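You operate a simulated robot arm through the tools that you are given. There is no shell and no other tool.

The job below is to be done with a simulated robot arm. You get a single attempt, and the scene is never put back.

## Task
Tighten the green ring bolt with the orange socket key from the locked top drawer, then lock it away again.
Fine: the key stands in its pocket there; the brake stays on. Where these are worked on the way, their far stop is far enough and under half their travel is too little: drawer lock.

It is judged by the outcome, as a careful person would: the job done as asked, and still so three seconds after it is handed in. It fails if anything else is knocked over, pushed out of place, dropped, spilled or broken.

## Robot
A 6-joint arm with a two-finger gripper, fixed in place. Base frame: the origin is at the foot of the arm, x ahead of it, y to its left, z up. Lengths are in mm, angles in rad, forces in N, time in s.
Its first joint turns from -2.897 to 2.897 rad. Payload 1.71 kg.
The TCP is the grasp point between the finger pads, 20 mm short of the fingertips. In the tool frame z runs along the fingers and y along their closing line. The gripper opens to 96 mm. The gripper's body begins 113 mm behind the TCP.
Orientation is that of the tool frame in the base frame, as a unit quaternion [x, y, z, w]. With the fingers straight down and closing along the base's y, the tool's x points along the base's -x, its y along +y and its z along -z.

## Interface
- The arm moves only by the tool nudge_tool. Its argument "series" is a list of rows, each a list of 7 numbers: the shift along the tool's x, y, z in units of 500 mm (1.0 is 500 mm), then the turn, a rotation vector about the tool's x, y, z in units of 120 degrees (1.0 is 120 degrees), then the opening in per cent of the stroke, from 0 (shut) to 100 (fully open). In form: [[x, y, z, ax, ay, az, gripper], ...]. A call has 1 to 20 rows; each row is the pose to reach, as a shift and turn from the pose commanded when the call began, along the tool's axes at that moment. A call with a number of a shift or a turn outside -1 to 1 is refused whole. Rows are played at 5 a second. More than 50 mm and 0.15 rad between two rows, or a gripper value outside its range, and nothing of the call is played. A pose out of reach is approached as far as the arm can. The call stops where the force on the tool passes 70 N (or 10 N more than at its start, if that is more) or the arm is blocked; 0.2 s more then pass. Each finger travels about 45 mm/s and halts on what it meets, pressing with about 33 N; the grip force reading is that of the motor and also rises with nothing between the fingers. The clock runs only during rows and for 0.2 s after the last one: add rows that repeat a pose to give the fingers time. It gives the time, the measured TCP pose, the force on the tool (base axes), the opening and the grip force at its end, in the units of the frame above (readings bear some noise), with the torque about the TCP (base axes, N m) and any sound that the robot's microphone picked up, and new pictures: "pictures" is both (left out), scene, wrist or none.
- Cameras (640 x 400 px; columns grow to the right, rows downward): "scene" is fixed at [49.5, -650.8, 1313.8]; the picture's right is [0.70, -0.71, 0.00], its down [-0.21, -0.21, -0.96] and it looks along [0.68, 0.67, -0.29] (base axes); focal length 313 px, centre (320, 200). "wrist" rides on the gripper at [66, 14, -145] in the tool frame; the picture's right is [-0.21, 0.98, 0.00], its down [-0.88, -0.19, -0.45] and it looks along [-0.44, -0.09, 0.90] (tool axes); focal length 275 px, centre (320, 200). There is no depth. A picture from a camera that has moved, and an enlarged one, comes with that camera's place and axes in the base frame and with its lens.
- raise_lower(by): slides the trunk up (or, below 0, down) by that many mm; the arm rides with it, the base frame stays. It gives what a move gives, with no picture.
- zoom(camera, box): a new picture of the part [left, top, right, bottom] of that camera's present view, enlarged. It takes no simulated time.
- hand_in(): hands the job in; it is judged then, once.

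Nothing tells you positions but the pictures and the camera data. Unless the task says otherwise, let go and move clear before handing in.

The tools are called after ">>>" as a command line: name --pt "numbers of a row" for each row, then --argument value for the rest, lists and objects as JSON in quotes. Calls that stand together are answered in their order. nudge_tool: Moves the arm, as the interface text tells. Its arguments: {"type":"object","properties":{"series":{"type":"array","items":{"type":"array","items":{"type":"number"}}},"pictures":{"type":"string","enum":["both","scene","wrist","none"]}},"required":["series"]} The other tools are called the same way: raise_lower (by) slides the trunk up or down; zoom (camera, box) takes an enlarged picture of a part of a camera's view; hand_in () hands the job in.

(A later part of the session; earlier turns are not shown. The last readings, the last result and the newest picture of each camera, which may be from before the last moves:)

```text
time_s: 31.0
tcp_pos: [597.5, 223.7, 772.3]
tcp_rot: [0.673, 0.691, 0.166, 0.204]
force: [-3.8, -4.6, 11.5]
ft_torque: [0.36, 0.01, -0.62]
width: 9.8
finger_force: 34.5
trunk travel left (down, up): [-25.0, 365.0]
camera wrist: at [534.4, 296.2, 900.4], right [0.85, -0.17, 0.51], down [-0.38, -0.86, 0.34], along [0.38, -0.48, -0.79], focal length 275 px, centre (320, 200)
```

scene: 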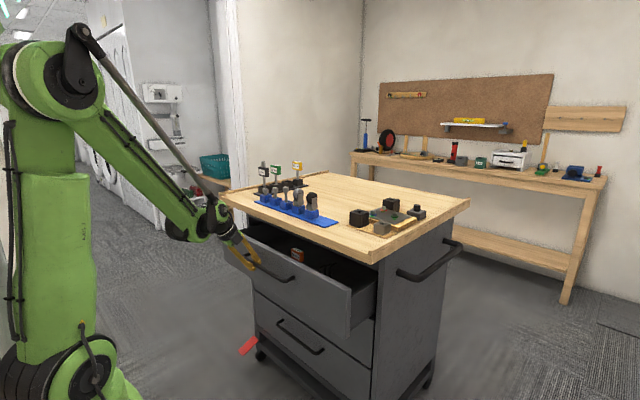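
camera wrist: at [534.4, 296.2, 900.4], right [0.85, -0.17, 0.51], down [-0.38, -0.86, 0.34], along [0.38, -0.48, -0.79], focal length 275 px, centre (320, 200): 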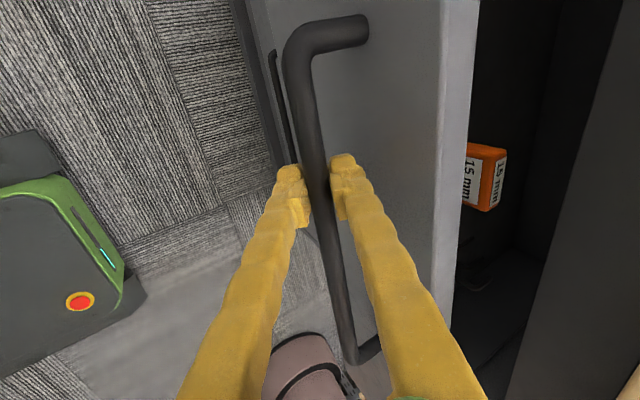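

The drawer is out about 144 mm and I can see the orange key's head, labelled 15 mm, inside. Zooming in to place it.

>>> zoom --camera "scene" --box '[260, 225, 380, 300]'

>>> zoom --camera "wrist" --box '[430, 120, 590, 320]'

```text
5.33 times, centred on (320, 262) of scene
camera zoom: at [49.5, -650.8, 1313.8], right [0.7, -0.71, 0.0], down [-0.21, -0.21, -0.96], along [0.68, 0.67, -0.29], focal length 1671 px, centre (320, -133)
```

zoom: 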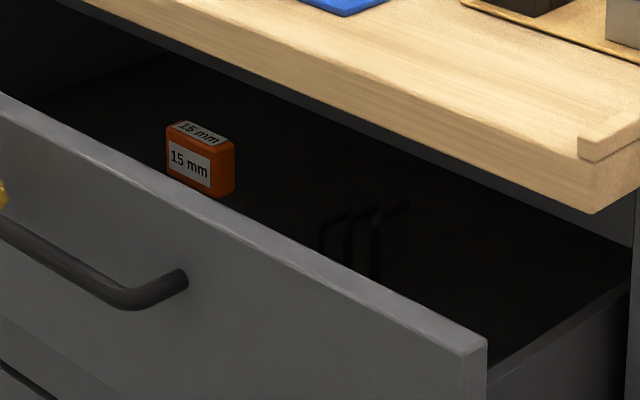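

```text
2.00 times, centred on (510, 220) of wrist
camera zoom: at [534.4, 296.2, 900.4], right [0.85, -0.17, 0.51], down [-0.38, -0.86, 0.34], along [0.38, -0.48, -0.79], focal length 551 px, centre (-60, 160)
```

zoom: 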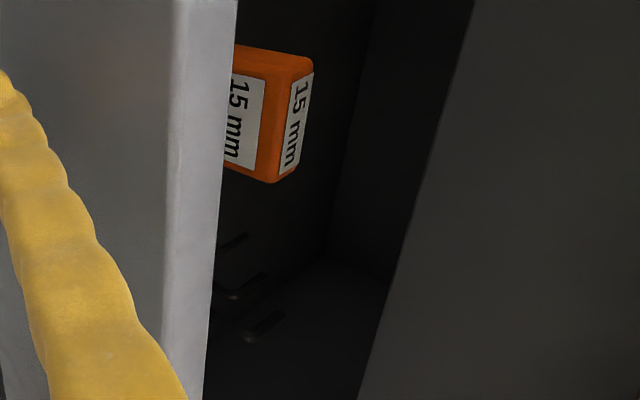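

Key head top is near (761, 171, 786). It has to come out from under the tabletop edge (x ≈ 695), so I'll pull roughly 125 mm more while bringing the tool upright.

>>> nudge_tool --pt "0.0003 -0.0216 -0.0126 0.025 0 0 0" --pt "0.0005 -0.0431 -0.0253 0.05 0 0 0" --pt "0.0008 -0.0647 -0.0379 0.075 0 0 0" --pt "0.001 -0.0862 -0.0506 0.1 0 0 0" --pt "0.0013 -0.1078 -0.0632 0.125 0 0 0" --pt "0.0015 -0.1294 -0.0758 0.15 0 0 0" --pt "0.0018 -0.1509 -0.0885 0.175 0 0 0" --pt "0.002 -0.1725 -0.1011 0.2 0 0 0" --pt "0.0023 -0.194 -0.1138 0.225 0 0 0" --pt "0.0026 -0.2156 -0.1264 0.25 0 0 0" --pt "0.0026 -0.2156 -0.1264 0.25 0 0 0"

```text
time_s: 33.4
tcp_pos: [473.0, 224.6, 770.6]
tcp_rot: [0.703, 0.711, -0.018, 0.023]
force: [2.9, 0.6, -1.2]
ft_torque: [0.19, 0.02, -0.26]
width: 8.9
finger_force: 35.2
trunk travel left (down, up): [-25.0, 365.0]
camera wrist: at [485.2, 298.5, 913.3], right [0.98, -0.2, 0.02], down [-0.18, -0.85, 0.49], along [-0.08, -0.49, -0.87], focal length 275 px, centre (320, 200)
```

scene: 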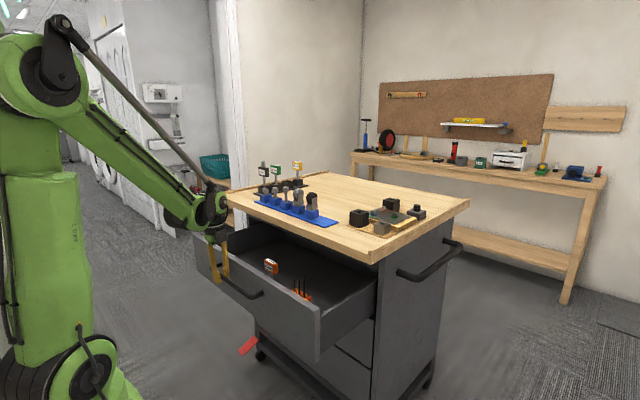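
wrist: 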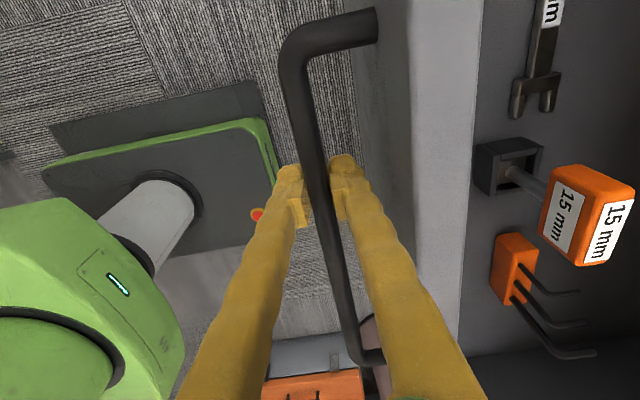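

The drawer is about 268 mm open. The orange 15 mm key stands in a square pocket, with a spanner and an orange hex-key holder beside it. Taking closer looks.

>>> zoom --camera "wrist" --box '[460, 100, 640, 280]'

>>> zoom --camera "scene" --box '[240, 240, 340, 310]'

```text
2.22 times, centred on (550, 190) of wrist
camera zoom: at [485.2, 298.5, 913.3], right [0.98, -0.2, 0.02], down [-0.18, -0.85, 0.49], along [-0.08, -0.49, -0.87], focal length 612 px, centre (-191, 222)
```

zoom: 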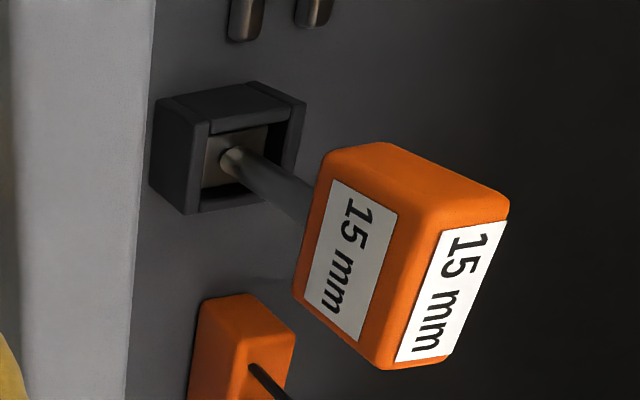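

```text
5.71 times, centred on (290, 275) of scene
camera zoom: at [49.5, -650.8, 1313.8], right [0.7, -0.71, 0.0], down [-0.21, -0.21, -0.96], along [0.68, 0.67, -0.29], focal length 1790 px, centre (491, -229)
```

zoom: 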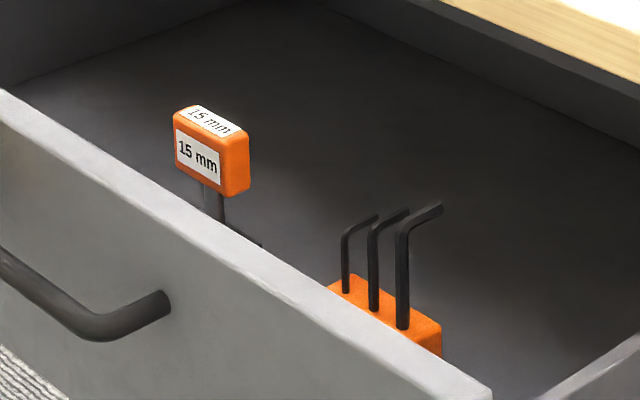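

Key head: roughly 20 × 46 × 35 mm, centred near (635, 171), top at z 786. I'll release the handle and rise straight up to view the drawer from above.

>>> nudge_tool --pt "0 0 0 0 0 0 20" --pt "0 0 0 0 0 0 28" --pt "0 0 0 0 0 0 28" --pt "0 0 -0.04 0 0 0 28" --pt "0 0 -0.1 0 0 0 28" --pt "0 0 -0.18 0 0 0 28" --pt "0 0 -0.26 0 0 0 28" --pt "0 0 -0.34 0 0 0 40" --pt "0 0 -0.42 0 0 0 60" --pt "0 0 -0.42 0 0 0 70"

```text
time_s: 35.6
tcp_pos: [472.5, 236.1, 982.2]
tcp_rot: [0.703, 0.711, -0.018, 0.024]
force: [-0.2, -0.7, 0.4]
ft_torque: [0.0, -0.03, -0.01]
width: 67.2
finger_force: 0.0
trunk travel left (down, up): [-25.0, 365.0]
camera wrist: at [483.5, 310.4, 1122.5], right [0.98, -0.2, 0.02], down [-0.18, -0.85, 0.49], along [-0.08, -0.49, -0.87], focal length 275 px, centre (320, 200)
```

scene: 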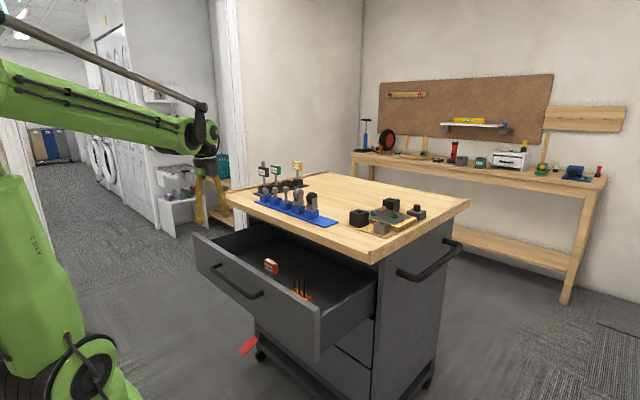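
wrist: 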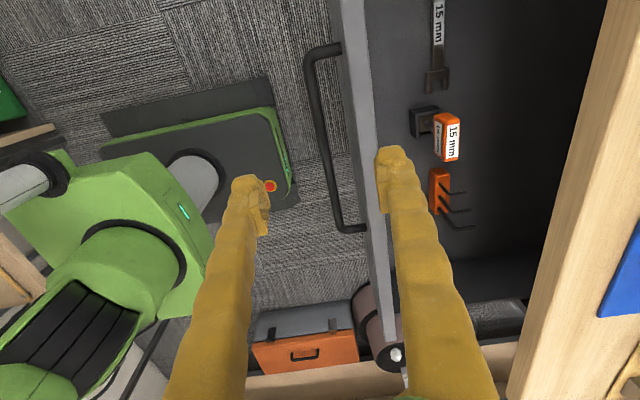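

The drawer stays open and the key is in clear view. I'll turn the gripper back so it closes along y and move above the key.

>>> nudge_tool --pt "-0.011 0.027 0.004 0 0 -0.0625 70" --pt "-0.022 0.054 0.008 0 0 -0.125 70" --pt "-0.033 0.08 0.0125 0 0 -0.1875 70" --pt "-0.044 0.107 0.017 0 0 -0.25 70" --pt "-0.055 0.134 0.021 0 0 -0.3125 70" --pt "-0.066 0.161 0.025 0 0 -0.375 70" --pt "-0.076 0.187 0.029 0 0 -0.4375 70" --pt "-0.087 0.214 0.033 0 0 -0.5 70" --pt "-0.098 0.241 0.0375 0 0 -0.5625 70" --pt "-0.109 0.268 0.042 0 0 -0.625 70" --pt "-0.12 0.294 0.046 0 0 -0.6875 70" --pt "-0.131 0.321 0.05 0 0 -0.75 70" --pt "-0.131 0.321 0.05 0 0 -0.75 70" --pictures "wrist"

```text
time_s: 38.4
tcp_pos: [632.1, 171.2, 961.5]
tcp_rot: [-0.006, 1.0, -0.029, 0.004]
force: [-0.7, -0.6, 0.7]
ft_torque: [-0.05, -0.02, 0.03]
width: 67.5
finger_force: 0.1
trunk travel left (down, up): [-25.0, 365.0]
camera wrist: at [566.0, 193.7, 1105.1], right [0.2, 0.98, -0.06], down [0.87, -0.15, 0.46], along [0.44, -0.14, -0.89], focal length 275 px, centre (320, 200)
```

wrist: 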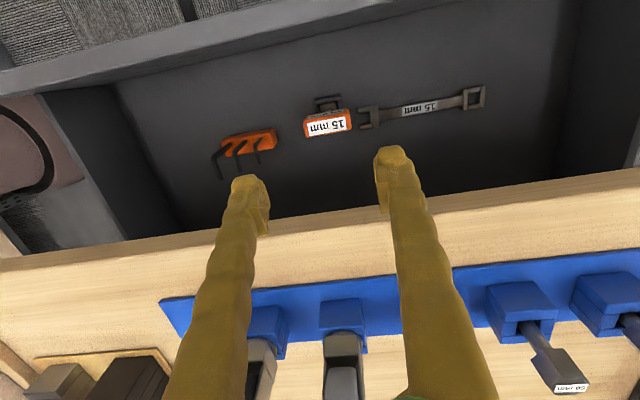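

>>> zoom --camera "wrist" --box '[270, 80, 390, 155]'

```text
5.33 times, centred on (330, 118) of wrist
camera zoom: at [566.0, 193.7, 1105.1], right [0.2, 0.98, -0.06], down [0.87, -0.15, 0.46], along [0.44, -0.14, -0.89], focal length 1468 px, centre (267, 640)
```

zoom: 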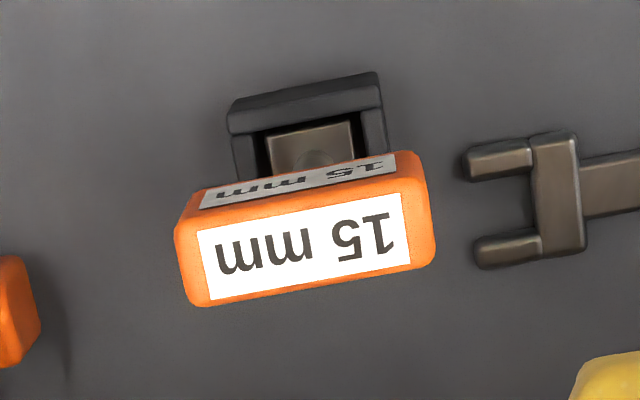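

Head refined: centre (633.7, 172.3), about 54 mm long in y, top near z 786. I'll straighten the tool, open wider and come down to z ≈ 850 to verify before gripping.

>>> nudge_tool --pt "-0.0004 0.004 0.055 -0.007 0.001 0.0015 85" --pt "-0.0008 0.0075 0.11 -0.014 0.002 0.003 85" --pt "-0.0011 0.011 0.165 -0.021 0.003 0.0045 85" --pt "-0.0015 0.015 0.2195 -0.0277 0.0038 0.0058 85" --pt "-0.0015 0.015 0.2195 -0.0277 0.0038 0.0058 85" --pt "-0.0015 0.015 0.2195 -0.0277 0.0038 0.0058 85"

```text
time_s: 39.8
tcp_pos: [635.8, 171.4, 851.7]
tcp_rot: [0.001, 1.0, 0.0, 0.0]
force: [0.2, 1.0, -0.2]
ft_torque: [0.0, -0.01, -0.02]
width: 81.3
finger_force: 0.1
trunk travel left (down, up): [-25.0, 365.0]
camera wrist: at [569.9, 185.8, 996.8], right [0.21, 0.98, 0.0], down [0.88, -0.19, 0.45], along [0.44, -0.09, -0.9], focal length 275 px, centre (320, 200)
```

scene: 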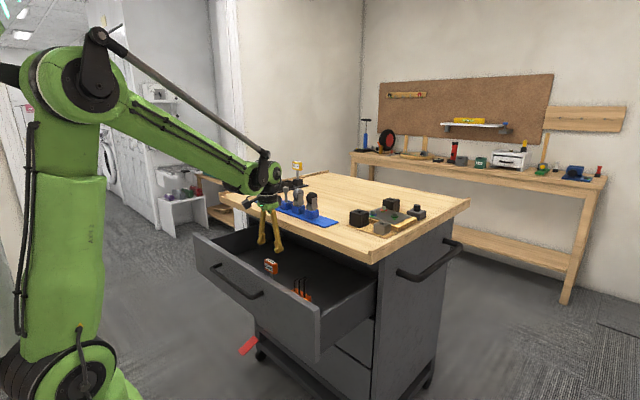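
wrist: 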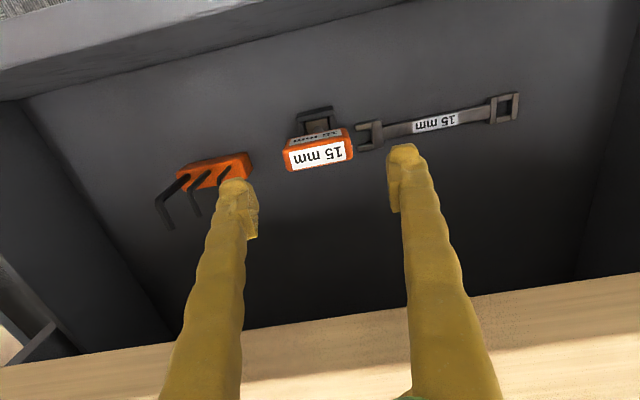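

>>> zoom --camera "wrist" --box '[230, 90, 410, 202]'

```text
3.56 times, centred on (320, 146) of wrist
camera zoom: at [569.9, 185.8, 996.8], right [0.21, 0.98, 0.0], down [0.88, -0.19, 0.45], along [0.44, -0.09, -0.9], focal length 979 px, centre (320, 392)
```

zoom: 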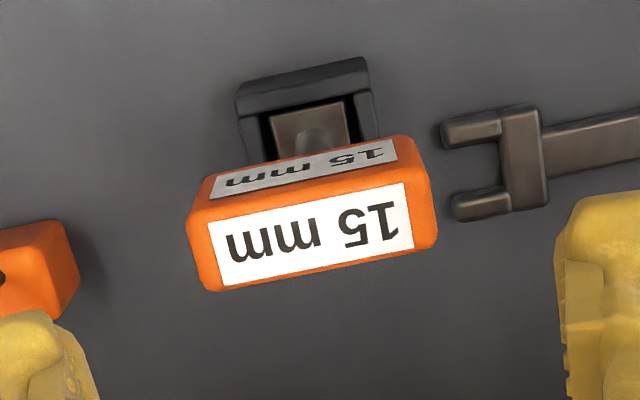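

Alignment is good, with fingers clear of the hex keys and spanner. Descending 83 mm to grip height and closing on the key head.

>>> nudge_tool --pt "0.0036 0 0.04 0 0 0 85" --pt "0.0036 0 0.08 0 0 0 85" --pt "0.0036 0 0.12 0 0 0 85" --pt "0.0036 0 0.15 0 0 0 85" --pt "0.0036 0 0.165 0 0 0 85" --pt "0.0036 0 0.165 0 0 0 85" --pictures "wrist"

```text
time_s: 41.2
tcp_pos: [633.6, 173.8, 768.4]
tcp_rot: [0.001, 1.0, 0.001, 0.0]
force: [-0.3, -0.3, 0.2]
ft_torque: [0.0, -0.01, 0.02]
width: 81.7
finger_force: 0.0
trunk travel left (down, up): [-25.0, 365.0]
camera wrist: at [567.8, 187.5, 914.1], right [0.21, 0.98, 0.0], down [0.88, -0.19, 0.45], along [0.44, -0.09, -0.9], focal length 275 px, centre (320, 200)
```

wrist: 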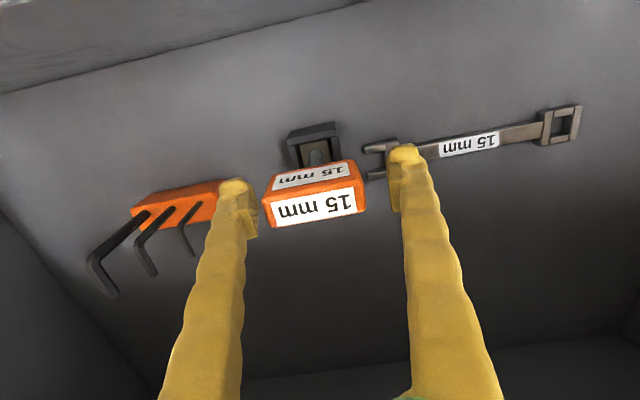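

Head is centred between the pads. Closing on it.

>>> nudge_tool --pt "0 -0.002 0 0 0 0 75" --pt "0 -0.002 0 0 0 0 60" --pt "0 -0.002 0 0 0 0 40" --pt "0 -0.002 0 0 0 0 30" --pt "0 -0.002 0 0 0 0 30" --pt "0 -0.002 0 0 0 0 30" --pictures "wrist"

```text
time_s: 42.6
tcp_pos: [632.9, 172.5, 770.1]
tcp_rot: [0.0, 1.0, 0.0, 0.0]
force: [-1.1, -1.0, 2.1]
ft_torque: [0.0, -0.01, 0.02]
width: 59.1
finger_force: 33.0
trunk travel left (down, up): [-25.0, 365.0]
camera wrist: at [567.4, 186.3, 914.6], right [0.21, 0.98, 0.0], down [0.88, -0.19, 0.45], along [0.44, -0.09, -0.9], focal length 275 px, centre (320, 200)
```

wrist: 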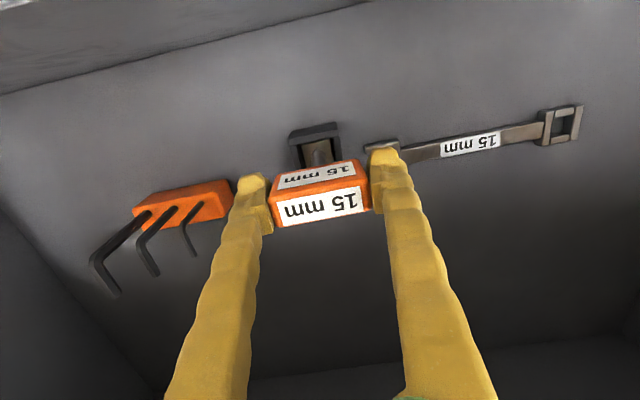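

Gripped firmly (59 mm). Pocket reference for the return: TCP (633, 172.5, 770). Lifting straight up with the trunk.

>>> raise_lower --by 150

```text
time_s: 44.4
tcp_pos: [633.8, 172.4, 917.9]
tcp_rot: [0.001, 1.0, 0.0, -0.001]
force: [0.0, 0.5, -2.8]
ft_torque: [-0.01, -0.01, 0.0]
width: 59.0
finger_force: 33.3
trunk travel left (down, up): [-175.0, 215.0]
```

>>> nudge_tool --pt "0 0 -0.08 0 0 0 30" --pt "0 0 -0.16 0 0 0 30" --pt "0 0 -0.24 0 0 0 30" --pt "0 0 -0.32 0 0 0 30" --pt "0 0 -0.4 0 0 0 30" --pt "0 0 -0.46 0 0 0 30" --pt "0 0 -0.46 0 0 0 30"

```text
time_s: 46.0
tcp_pos: [634.4, 173.1, 1150.3]
tcp_rot: [0.001, 1.0, -0.001, 0.0]
force: [0.1, -0.6, -1.9]
ft_torque: [0.01, 0.03, 0.02]
width: 59.5
finger_force: 33.8
trunk travel left (down, up): [-175.0, 215.0]
camera wrist: at [568.0, 187.1, 1295.5], right [0.21, 0.98, 0.0], down [0.88, -0.19, 0.45], along [0.44, -0.09, -0.9], focal length 275 px, centre (320, 200)
```

scene: 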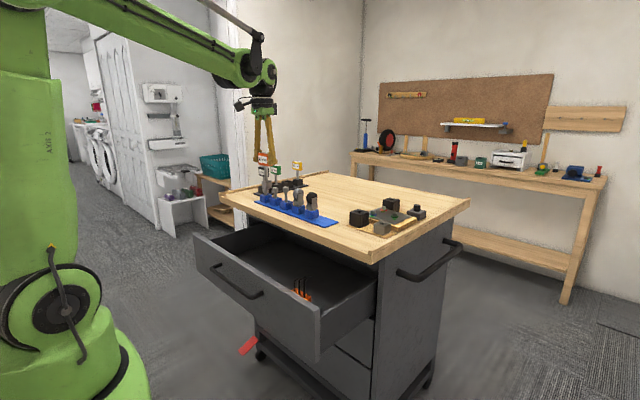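
wrist: 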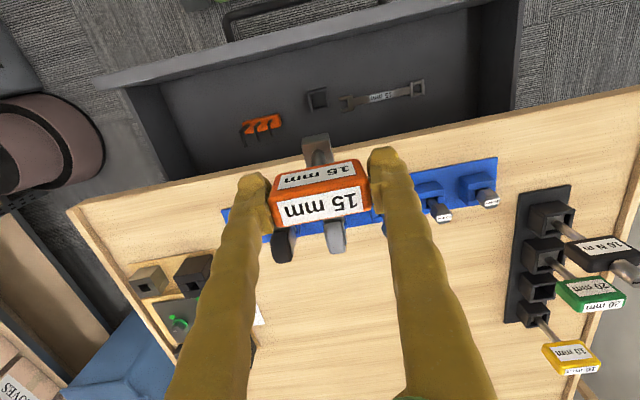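

The key is lifted out. I'll zoom on it to gauge its length and socket, and look at the bolts.

>>> zoom --camera "scene" --box '[230, 110, 310, 200]'

>>> zoom --camera "wrist" --box '[120, 240, 270, 360]'

>>> zoom --camera "wrist" --box '[250, 80, 400, 240]'

```text
4.44 times, centred on (270, 155) of scene
camera zoom: at [49.5, -650.8, 1313.8], right [0.7, -0.71, 0.0], down [-0.21, -0.21, -0.96], along [0.68, 0.67, -0.29], focal length 1392 px, centre (542, 400)
```

zoom: 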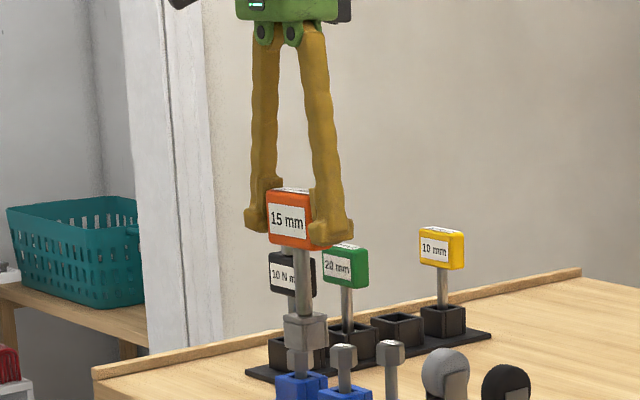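

```text
3.33 times, centred on (195, 300) of wrist
camera zoom: at [568.0, 187.1, 1295.5], right [0.21, 0.98, 0.0], down [0.88, -0.19, 0.45], along [0.44, -0.09, -0.9], focal length 918 px, centre (737, -133)
```

zoom: 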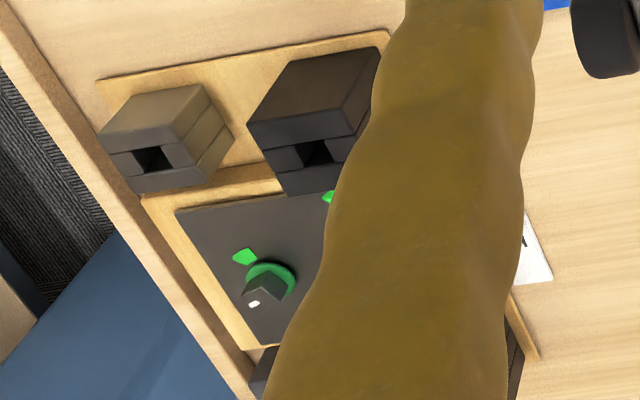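

```text
2.50 times, centred on (325, 160) of wrist
camera zoom: at [568.0, 187.1, 1295.5], right [0.21, 0.98, 0.0], down [0.88, -0.19, 0.45], along [0.44, -0.09, -0.9], focal length 688 px, centre (308, 300)
```

zoom: 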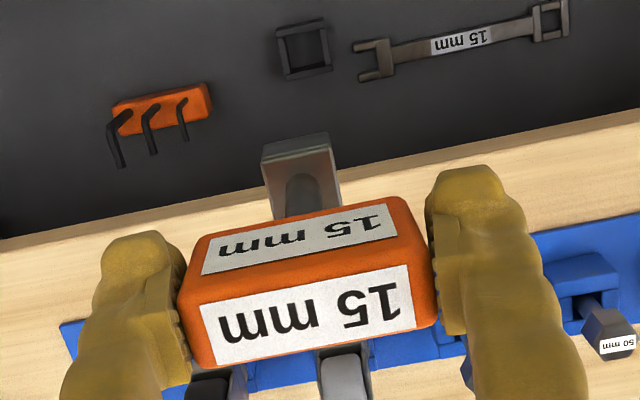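

>>> zoom --camera "scene" --box '[275, 145, 315, 205]'

>>> zoom --camera "scene" --box '[370, 190, 430, 235]'

```text
6.67 times, centred on (295, 175) of scene
camera zoom: at [49.5, -650.8, 1313.8], right [0.7, -0.71, 0.0], down [-0.21, -0.21, -0.96], along [0.68, 0.67, -0.29], focal length 2089 px, centre (487, 367)
```

zoom: 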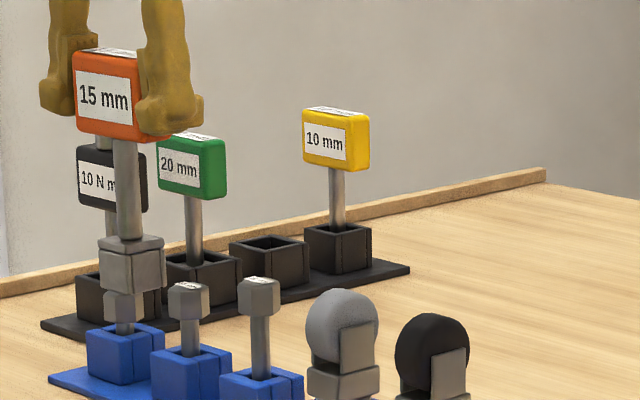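

```text
8.89 times, centred on (400, 212) of scene
camera zoom: at [49.5, -650.8, 1313.8], right [0.7, -0.71, 0.0], down [-0.21, -0.21, -0.96], along [0.68, 0.67, -0.29], focal length 2785 px, centre (-391, 89)
```

zoom: 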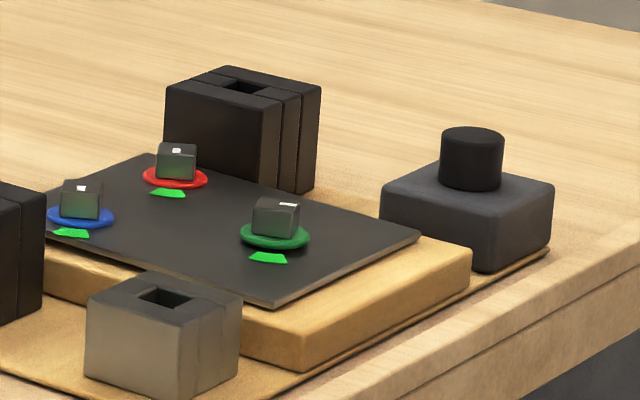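

Key length: about 95 mm from grip centre to socket bottom. The green bolt is square, its white tick about 90° anticlockwise of the green target mark on the plate, so tightening looks like a clockwise quarter turn. Moving over for a better view of the bolt.

>>> nudge_tool --pt "-0.016 -0.076 0 0 0 0 30" --pt "-0.032 -0.152 0 0 0 0 30" --pt "-0.048 -0.228 0 0 0 0 30" --pt "-0.064 -0.304 0 0 0 0 30" --pt "-0.08 -0.38 0 0 0 0 30" --pt "-0.096 -0.456 0 0 0 0 30" --pt "-0.112 -0.532 0 0 0 0 30" --pt "-0.112 -0.532 0 0 0 0 30" --pt "-0.112 -0.532 0 0 0 0 30" --pictures "wrist"

```text
time_s: 48.0
tcp_pos: [689.0, -93.8, 1150.2]
tcp_rot: [-0.001, 1.0, 0.0, -0.001]
force: [0.2, -0.2, -2.5]
ft_torque: [0.0, -0.04, -0.01]
width: 59.6
finger_force: 33.1
trunk travel left (down, up): [-175.0, 215.0]
camera wrist: at [623.2, -79.7, 1295.2], right [0.21, 0.98, 0.0], down [0.88, -0.19, 0.45], along [0.44, -0.09, -0.9], focal length 275 px, centre (320, 200)
```

wrist: 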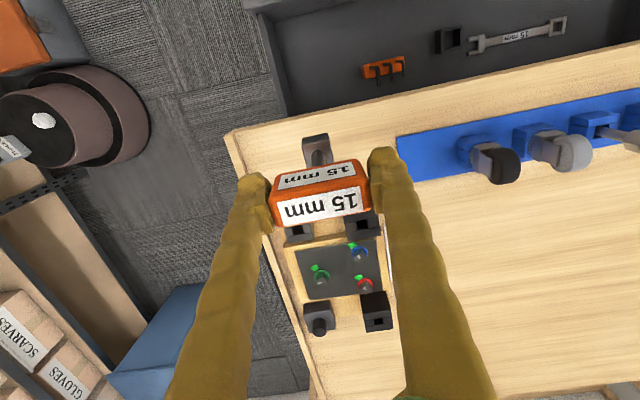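

>>> zoom --camera "wrist" --box '[290, 225, 400, 305]'

>>> zoom --camera "wrist" --box '[300, 255, 350, 290]'

```text
5.00 times, centred on (345, 265) of wrist
camera zoom: at [623.2, -79.7, 1295.2], right [0.21, 0.98, 0.0], down [0.88, -0.19, 0.45], along [0.44, -0.09, -0.9], focal length 1376 px, centre (195, -125)
```

zoom: 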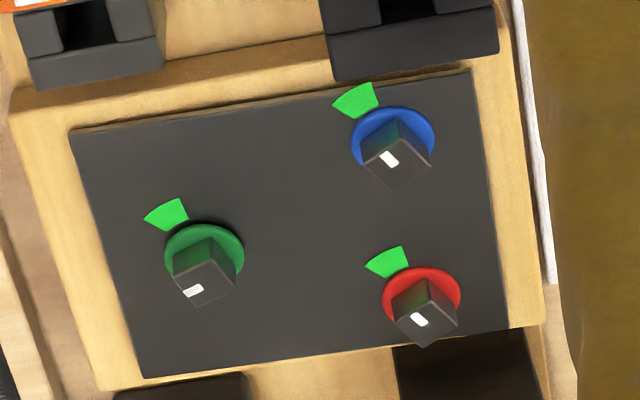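

```text
11.43 times, centred on (325, 272) of wrist
camera zoom: at [623.2, -79.7, 1295.2], right [0.21, 0.98, 0.0], down [0.88, -0.19, 0.45], along [0.44, -0.09, -0.9], focal length 3146 px, centre (263, -629)
```

zoom: 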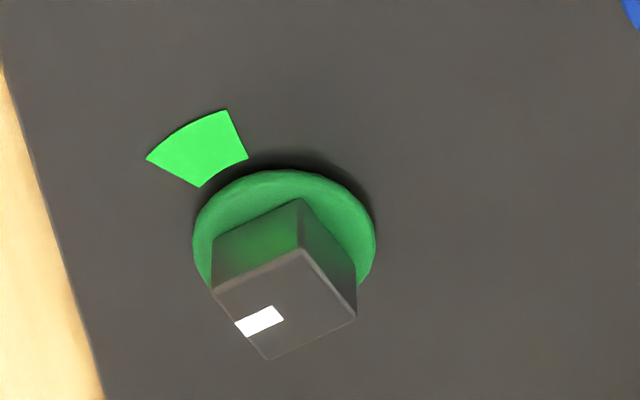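

The bolt is at about (921, −140), its top at z ≈ 969. The square is yawed about 20.5° anticlockwise, with the tick at −69.5° and the green sector centred near −153°. That makes about an 84° clockwise turn. Now I'll check how the key sits in the gripper.

>>> zoom --camera "wrist" --box '[260, 125, 380, 230]'

```text
3.81 times, centred on (320, 178) of wrist
camera zoom: at [623.2, -79.7, 1295.2], right [0.21, 0.98, 0.0], down [0.88, -0.19, 0.45], along [0.44, -0.09, -0.9], focal length 1049 px, centre (320, 286)
```

zoom: 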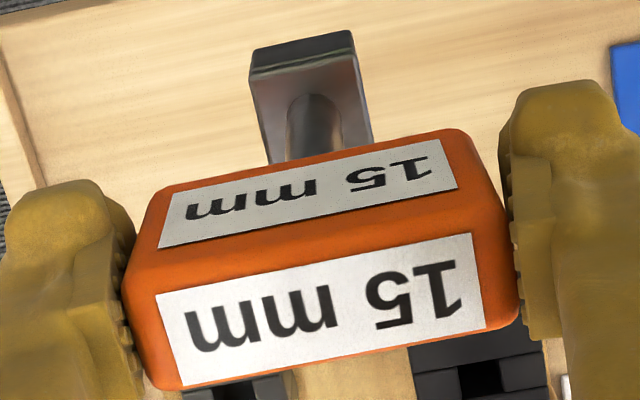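

Key axis sits within about 1 mm of the gripper axis, with its socket about 22 mm square. I'll move above the bolt, yawed 20.5° to match its square, staying some 45 mm above it to check alignment.

>>> nudge_tool --pt "-0.0664 -0.0129 0.01 0 0 -0.0244 30" --pt "-0.1327 -0.0257 0.02 0 0 -0.0488 30" --pt "-0.1991 -0.0386 0.03 0 0 -0.0732 30" --pt "-0.2655 -0.0514 0.04 0 0 -0.0976 30" --pt "-0.3319 -0.0643 0.05 0 0 -0.122 30" --pt "-0.3982 -0.0771 0.06 0 0 -0.1464 30" --pt "-0.4646 -0.09 0.08 0 0 -0.1708 30" --pt "-0.4646 -0.09 0.08 0 0 -0.1708 30" --pt "-0.4646 -0.09 0.08 0 0 -0.1708 30"

```text
time_s: 50.0
tcp_pos: [919.6, -139.8, 1111.0]
tcp_rot: [-0.176, 0.984, 0.0, -0.001]
force: [0.5, 0.2, -1.5]
ft_torque: [-0.01, 0.03, 0.02]
width: 59.6
finger_force: 32.8
trunk travel left (down, up): [-175.0, 215.0]
camera wrist: at [852.4, -149.8, 1254.8], right [-0.15, 0.99, 0.0], down [0.89, 0.13, 0.45], along [0.44, 0.07, -0.9], focal length 275 px, centre (320, 200)
```

scene: 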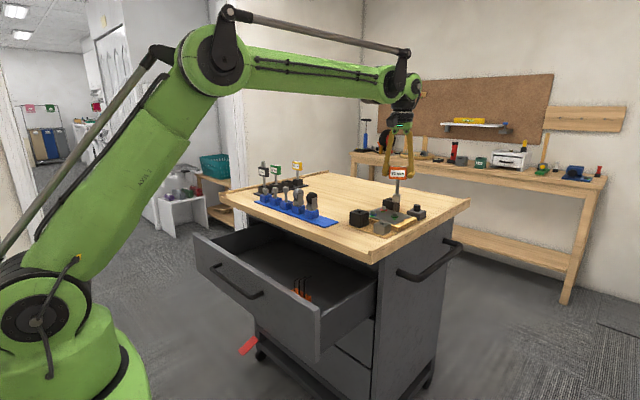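
wrist: 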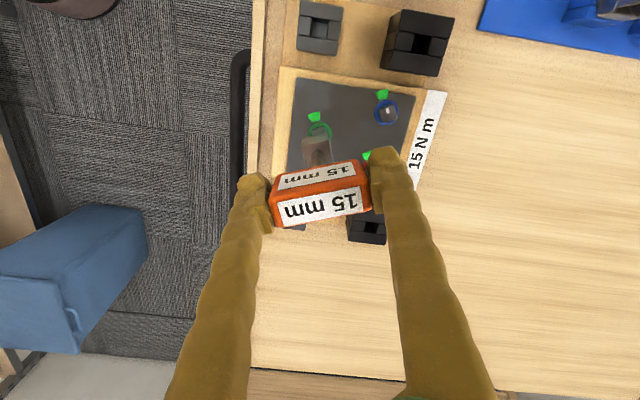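

>>> zoom --camera "wrist" --box '[275, 80, 375, 170]'

>>> zoom --camera "scene" --box '[375, 165, 425, 220]'

```text
4.44 times, centred on (325, 125) of wrist
camera zoom: at [852.4, -149.8, 1254.8], right [-0.15, 0.99, 0.0], down [0.89, 0.13, 0.45], along [0.44, 0.07, -0.9], focal length 1224 px, centre (298, 533)
```

zoom: 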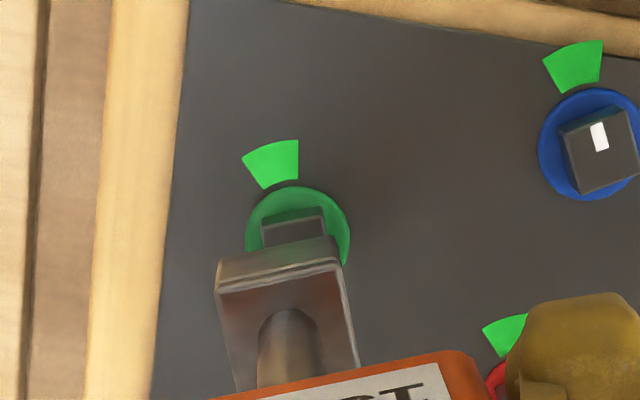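

```text
7.27 times, centred on (400, 192) of scene
camera zoom: at [49.5, -650.8, 1313.8], right [0.7, -0.71, 0.0], down [-0.21, -0.21, -0.96], along [0.68, 0.67, -0.29], focal length 2279 px, centre (-262, 254)
```

zoom: 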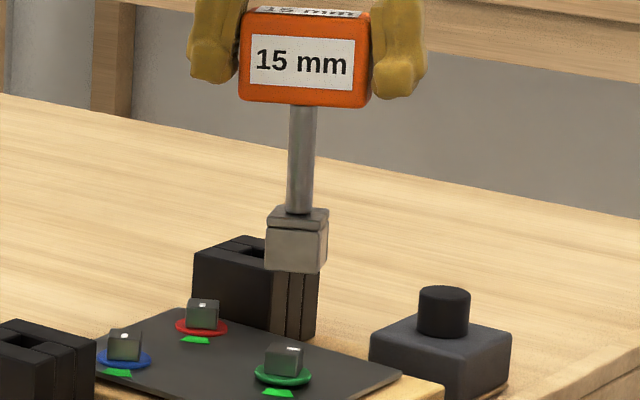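

>>> zoom --camera "scene" --box '[380, 190, 416, 222]'

```text
12.50 times, centred on (398, 206) of scene
camera zoom: at [49.5, -650.8, 1313.8], right [0.7, -0.71, 0.0], down [-0.21, -0.21, -0.96], along [0.68, 0.67, -0.29], focal length 3916 px, centre (-655, 125)
```

zoom: 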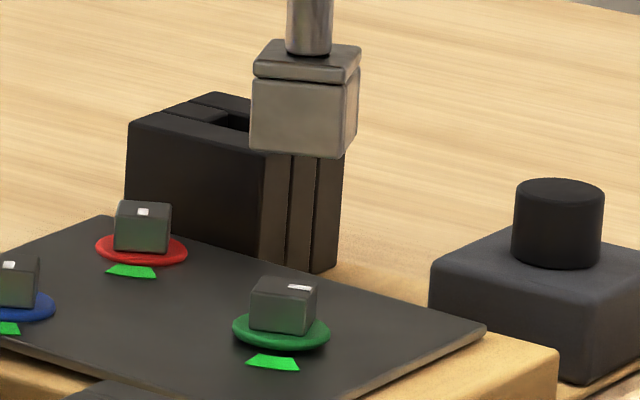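

The two views differ by a couple of millimetres, so I'll take sharper close-ups of the socket and bolt before moving.

>>> zoom --camera "wrist" --box '[304, 105, 344, 165]'

>>> zoom --camera "scene" --box '[390, 168, 412, 200]'

>>> zoom --camera "scene" --box '[390, 190, 412, 220]'

```text
6.67 times, centred on (324, 135) of wrist
camera zoom: at [852.4, -149.8, 1254.8], right [-0.15, 0.99, 0.0], down [0.89, 0.13, 0.45], along [0.44, 0.07, -0.9], focal length 1835 px, centre (293, 633)
```

zoom: 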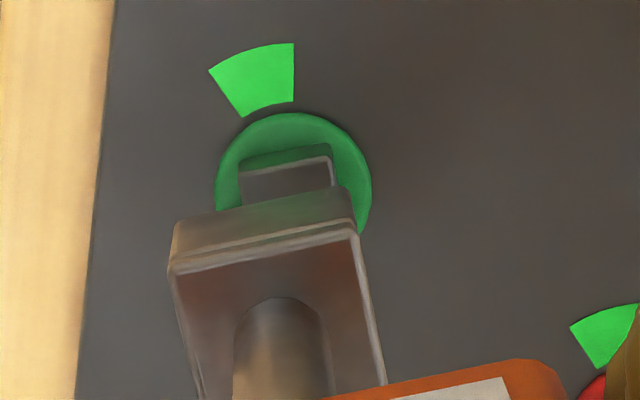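

```text
12.50 times, centred on (401, 184) of scene
camera zoom: at [49.5, -650.8, 1313.8], right [0.7, -0.71, 0.0], down [-0.21, -0.21, -0.96], along [0.68, 0.67, -0.29], focal length 3916 px, centre (-692, 400)
```

zoom: 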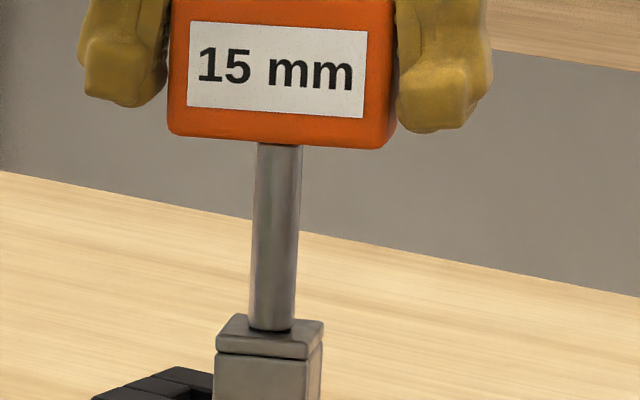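

```text
13.33 times, centred on (401, 205) of scene
camera zoom: at [49.5, -650.8, 1313.8], right [0.7, -0.71, 0.0], down [-0.21, -0.21, -0.96], along [0.68, 0.67, -0.29], focal length 4178 px, centre (-760, 133)
```

zoom: 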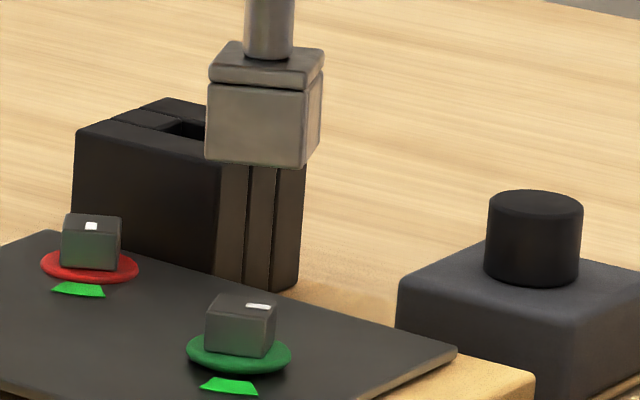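

Measurements show the key leans about 1.2° in the grip, putting its socket about 2 mm off. I'll tilt to set the key vertical, shift slightly, and come 20 mm lower to re-check.

>>> nudge_tool --pt "-0.0019 0 0.01 -0.005 0 0 30" --pt "-0.0019 0 0.02 -0.01 0 0 30" --pt "-0.0019 0 0.04 -0.01 0 0 30" --pt "-0.0019 0 0.04 -0.01 0 0 30" --pt "-0.0019 0 0.04 -0.01 0 0 30" --pictures "none"

>>> zoom --camera "scene" --box '[388, 172, 414, 216]'

>>> zoom --camera "wrist" --box '[300, 110, 348, 165]'

```text
time_s: 51.2
tcp_pos: [921.8, -138.5, 1090.2]
tcp_rot: [-0.177, 0.984, 0.01, -0.001]
force: [-0.1, -0.4, -1.8]
ft_torque: [0.03, -0.02, 0.02]
width: 59.4
finger_force: 32.8
trunk travel left (down, up): [-175.0, 215.0]
```

```text
9.09 times, centred on (401, 194) of scene
camera zoom: at [49.5, -650.8, 1313.8], right [0.7, -0.71, 0.0], down [-0.21, -0.21, -0.96], along [0.68, 0.67, -0.29], focal length 2848 px, centre (-416, 254)
```

zoom: 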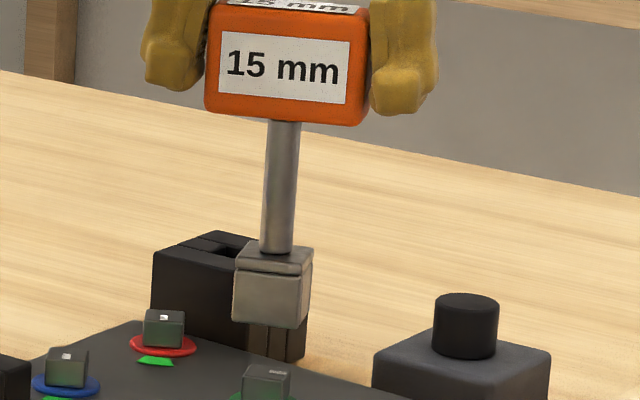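

```text
7.27 times, centred on (324, 138) of wrist
camera zoom: at [856.2, -150.7, 1235.4], right [-0.15, 0.99, 0.02], down [0.89, 0.12, 0.44], along [0.43, 0.08, -0.9], focal length 2002 px, centre (291, 654)
```

zoom: 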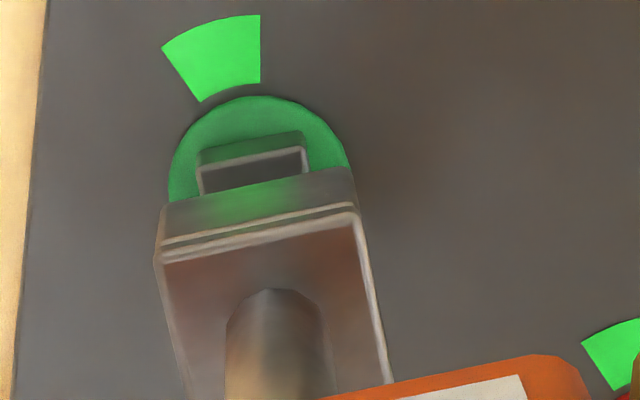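

Scene view lines up left-right, but the depth is now about 3 mm too far. Correcting and lowering another 10 mm to re-check.

>>> nudge_tool --pt "0.003 -0.001 0.005 0 0 0 30" --pt "0.006 -0.0024 0.012 0 0 0 30" --pt "0.006 -0.0024 0.02 0 0 0 30" --pt "0.006 -0.0024 0.02 0 0 0 30" --pt "0.006 -0.0024 0.02 0 0 0 30" --pictures "none"

>>> zoom --camera "scene" --box '[388, 185, 416, 217]'

>>> zoom --camera "wrist" --box '[300, 110, 348, 165]'

```text
time_s: 52.4
tcp_pos: [919.1, -140.8, 1080.2]
tcp_rot: [-0.177, 0.984, 0.01, -0.002]
force: [0.1, -0.1, -2.2]
ft_torque: [-0.01, -0.02, 0.02]
width: 59.5
finger_force: 32.8
trunk travel left (down, up): [-175.0, 215.0]
```

```text
12.50 times, centred on (402, 201) of scene
camera zoom: at [49.5, -650.8, 1313.8], right [0.7, -0.71, 0.0], down [-0.21, -0.21, -0.96], along [0.68, 0.67, -0.29], focal length 3916 px, centre (-705, 188)
```

zoom: 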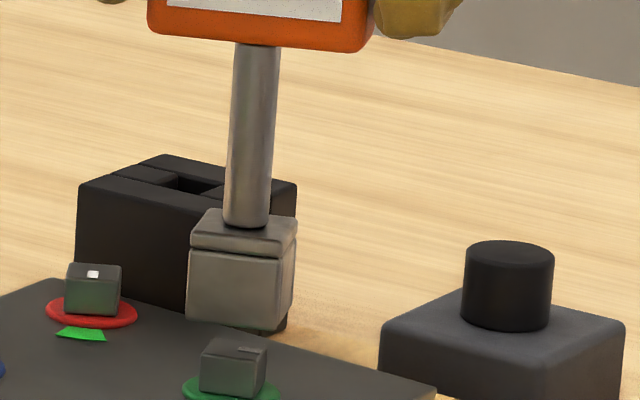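

```text
7.27 times, centred on (324, 138) of wrist
camera zoom: at [854.1, -152.6, 1225.2], right [-0.15, 0.99, 0.02], down [0.89, 0.12, 0.44], along [0.43, 0.08, -0.9], focal length 2002 px, centre (291, 654)
```

zoom: 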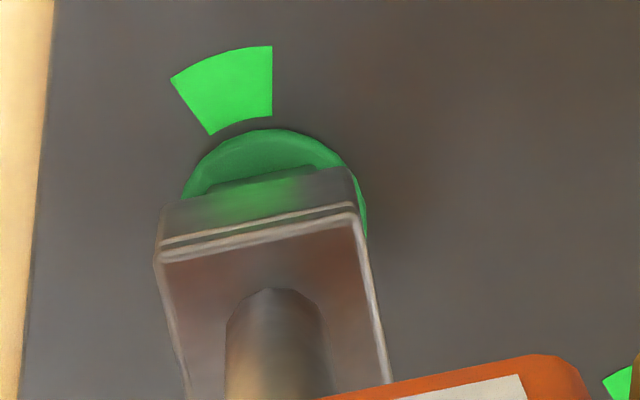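

>>> zoom --camera "scene" --box '[393, 198, 411, 218]'

>>> zoom --camera "scene" --box '[390, 178, 415, 203]'

>>> zoom --camera "wrist" --box '[308, 122, 344, 150]'

```text
16.00 times, centred on (402, 208) of scene
camera zoom: at [49.5, -650.8, 1313.8], right [0.7, -0.71, 0.0], down [-0.21, -0.21, -0.96], along [0.68, 0.67, -0.29], focal length 5013 px, centre (-992, 72)
```

zoom: 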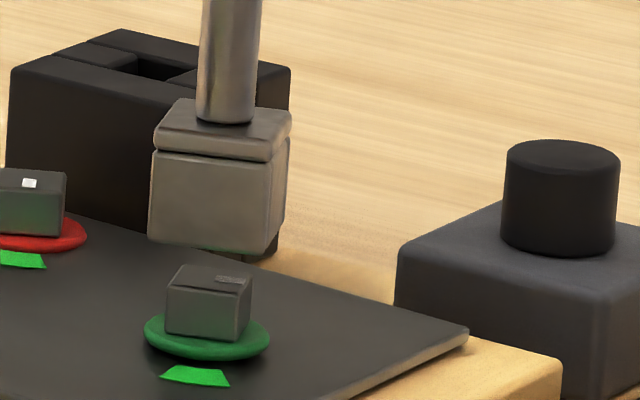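

```text
16.00 times, centred on (402, 190) of scene
camera zoom: at [49.5, -650.8, 1313.8], right [0.7, -0.71, 0.0], down [-0.21, -0.21, -0.96], along [0.68, 0.67, -0.29], focal length 5013 px, centre (-1000, 352)
```

zoom: 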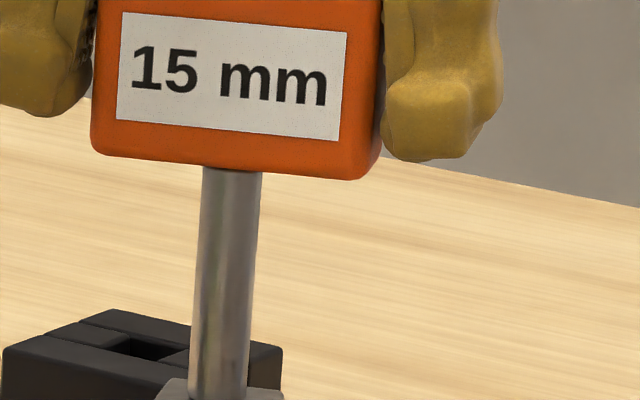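

```text
14.29 times, centred on (326, 136) of wrist
camera zoom: at [854.1, -152.6, 1225.2], right [-0.15, 0.99, 0.02], down [0.89, 0.12, 0.44], along [0.43, 0.08, -0.9], focal length 3932 px, centre (234, 1114)
```

zoom: 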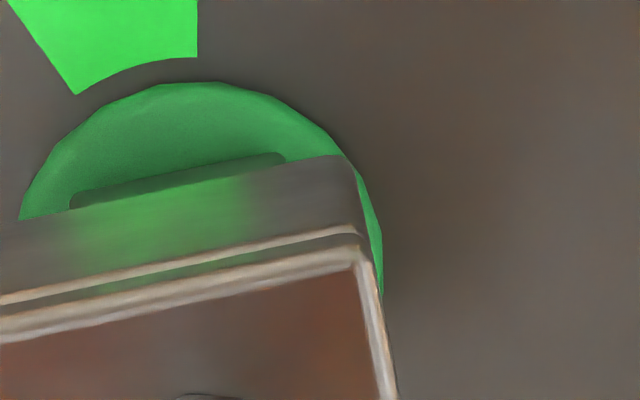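

Now aligned to within about half a millimetre, and the yaw matches. I'll lower straight down in small steps, watching the force for contact.

>>> nudge_tool --pt "0.0008 0.0005 0.008 0 0 0 30" --pt "0.0008 0.0003 0.016 0 0 0 30" --pt "0.0008 0.0002 0.02 0 0 0 30" --pt "0.0008 0.0001 0.024 0 0 0 30" --pt "0.0008 0.0001 0.024 0 0 0 30" --pictures "none"

>>> zoom --camera "scene" --box '[393, 198, 411, 218]'

```text
time_s: 53.6
tcp_pos: [918.6, -141.2, 1069.1]
tcp_rot: [-0.177, 0.984, 0.011, -0.002]
force: [0.3, -0.5, -3.0]
ft_torque: [0.02, 0.05, 0.0]
width: 59.4
finger_force: 33.1
trunk travel left (down, up): [-175.0, 215.0]
```

```text
16.00 times, centred on (402, 208) of scene
camera zoom: at [49.5, -650.8, 1313.8], right [0.7, -0.71, 0.0], down [-0.21, -0.21, -0.96], along [0.68, 0.67, -0.29], focal length 5013 px, centre (-992, 72)
```

zoom: 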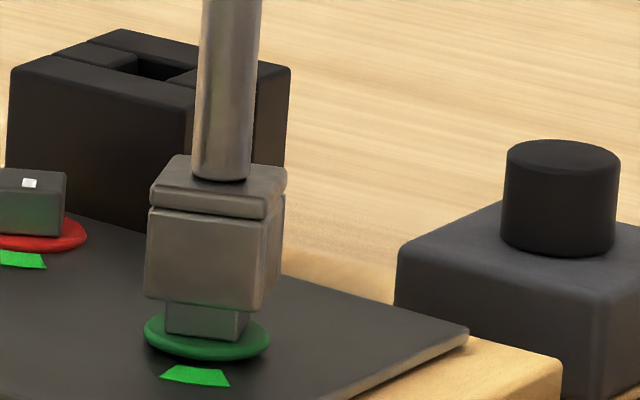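

No contact force yet, and the socket rim is at bolt-top level. I'll nudge half a millimetre to centre it and lower 3 mm more.

>>> nudge_tool --pt "0.0004 0.0009 0 0 0 0 30" --pt "0.0004 0.0009 0.002 0 0 0 30" --pt "0.0004 0.0008 0.004 0 0 0 30" --pt "0.0004 0.0008 0.006 0 0 0 30" --pt "0.0004 0.0008 0.006 0 0 0 30" --pictures "none"

>>> zoom --camera "scene" --box '[393, 198, 411, 218]'

```text
time_s: 54.8
tcp_pos: [918.6, -140.4, 1065.6]
tcp_rot: [-0.177, 0.984, 0.011, -0.001]
force: [0.7, 0.9, -2.1]
ft_torque: [0.0, -0.01, -0.02]
width: 59.1
finger_force: 33.2
trunk travel left (down, up): [-175.0, 215.0]
```

```text
16.00 times, centred on (402, 208) of scene
camera zoom: at [49.5, -650.8, 1313.8], right [0.7, -0.71, 0.0], down [-0.21, -0.21, -0.96], along [0.68, 0.67, -0.29], focal length 5013 px, centre (-992, 72)
```

zoom: 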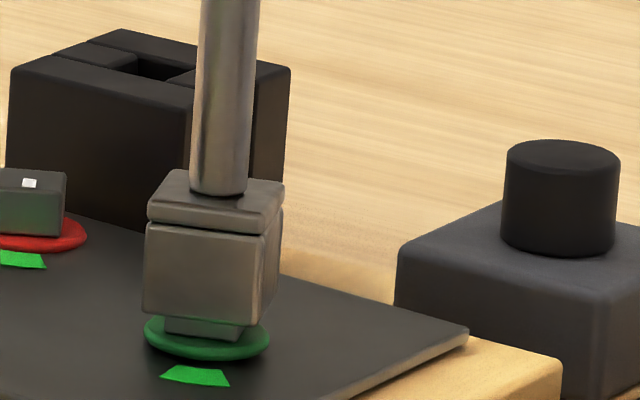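

The socket is sliding over the bolt head without resistance (about 4 mm engaged). Lowering 4 mm more.

>>> nudge_tool --pt "0 0 0.002 0 0 0 30" --pt "0 -0.0001 0.004 0 0 0 30" --pt "0 -0.0001 0.006 0 0 0 30" --pt "0 -0.0002 0.008 0 0 0 30" --pt "0 -0.0002 0.008 0 0 0 30" --pictures "wrist"

>>> zoom --camera "scene" --box '[393, 198, 411, 218]'

```text
time_s: 56.0
tcp_pos: [918.8, -140.3, 1059.9]
tcp_rot: [-0.176, 0.984, 0.011, -0.002]
force: [-0.5, 0.3, -2.1]
ft_torque: [0.01, 0.01, 0.02]
width: 59.2
finger_force: 32.8
trunk travel left (down, up): [-175.0, 215.0]
camera wrist: at [852.9, -152.9, 1205.8], right [-0.15, 0.99, 0.02], down [0.89, 0.12, 0.44], along [0.43, 0.08, -0.9], focal length 275 px, centre (320, 200)
```

wrist: 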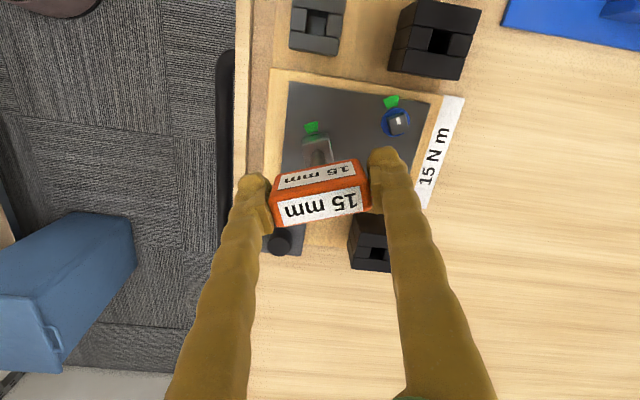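

```text
16.00 times, centred on (402, 208) of scene
camera zoom: at [49.5, -650.8, 1313.8], right [0.7, -0.71, 0.0], down [-0.21, -0.21, -0.96], along [0.68, 0.67, -0.29], focal length 5013 px, centre (-992, 72)
```

zoom: 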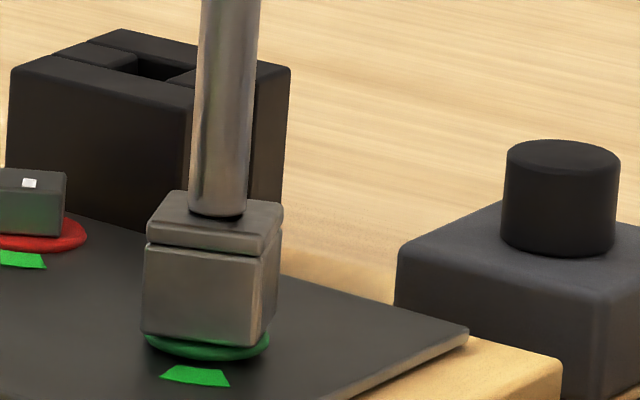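

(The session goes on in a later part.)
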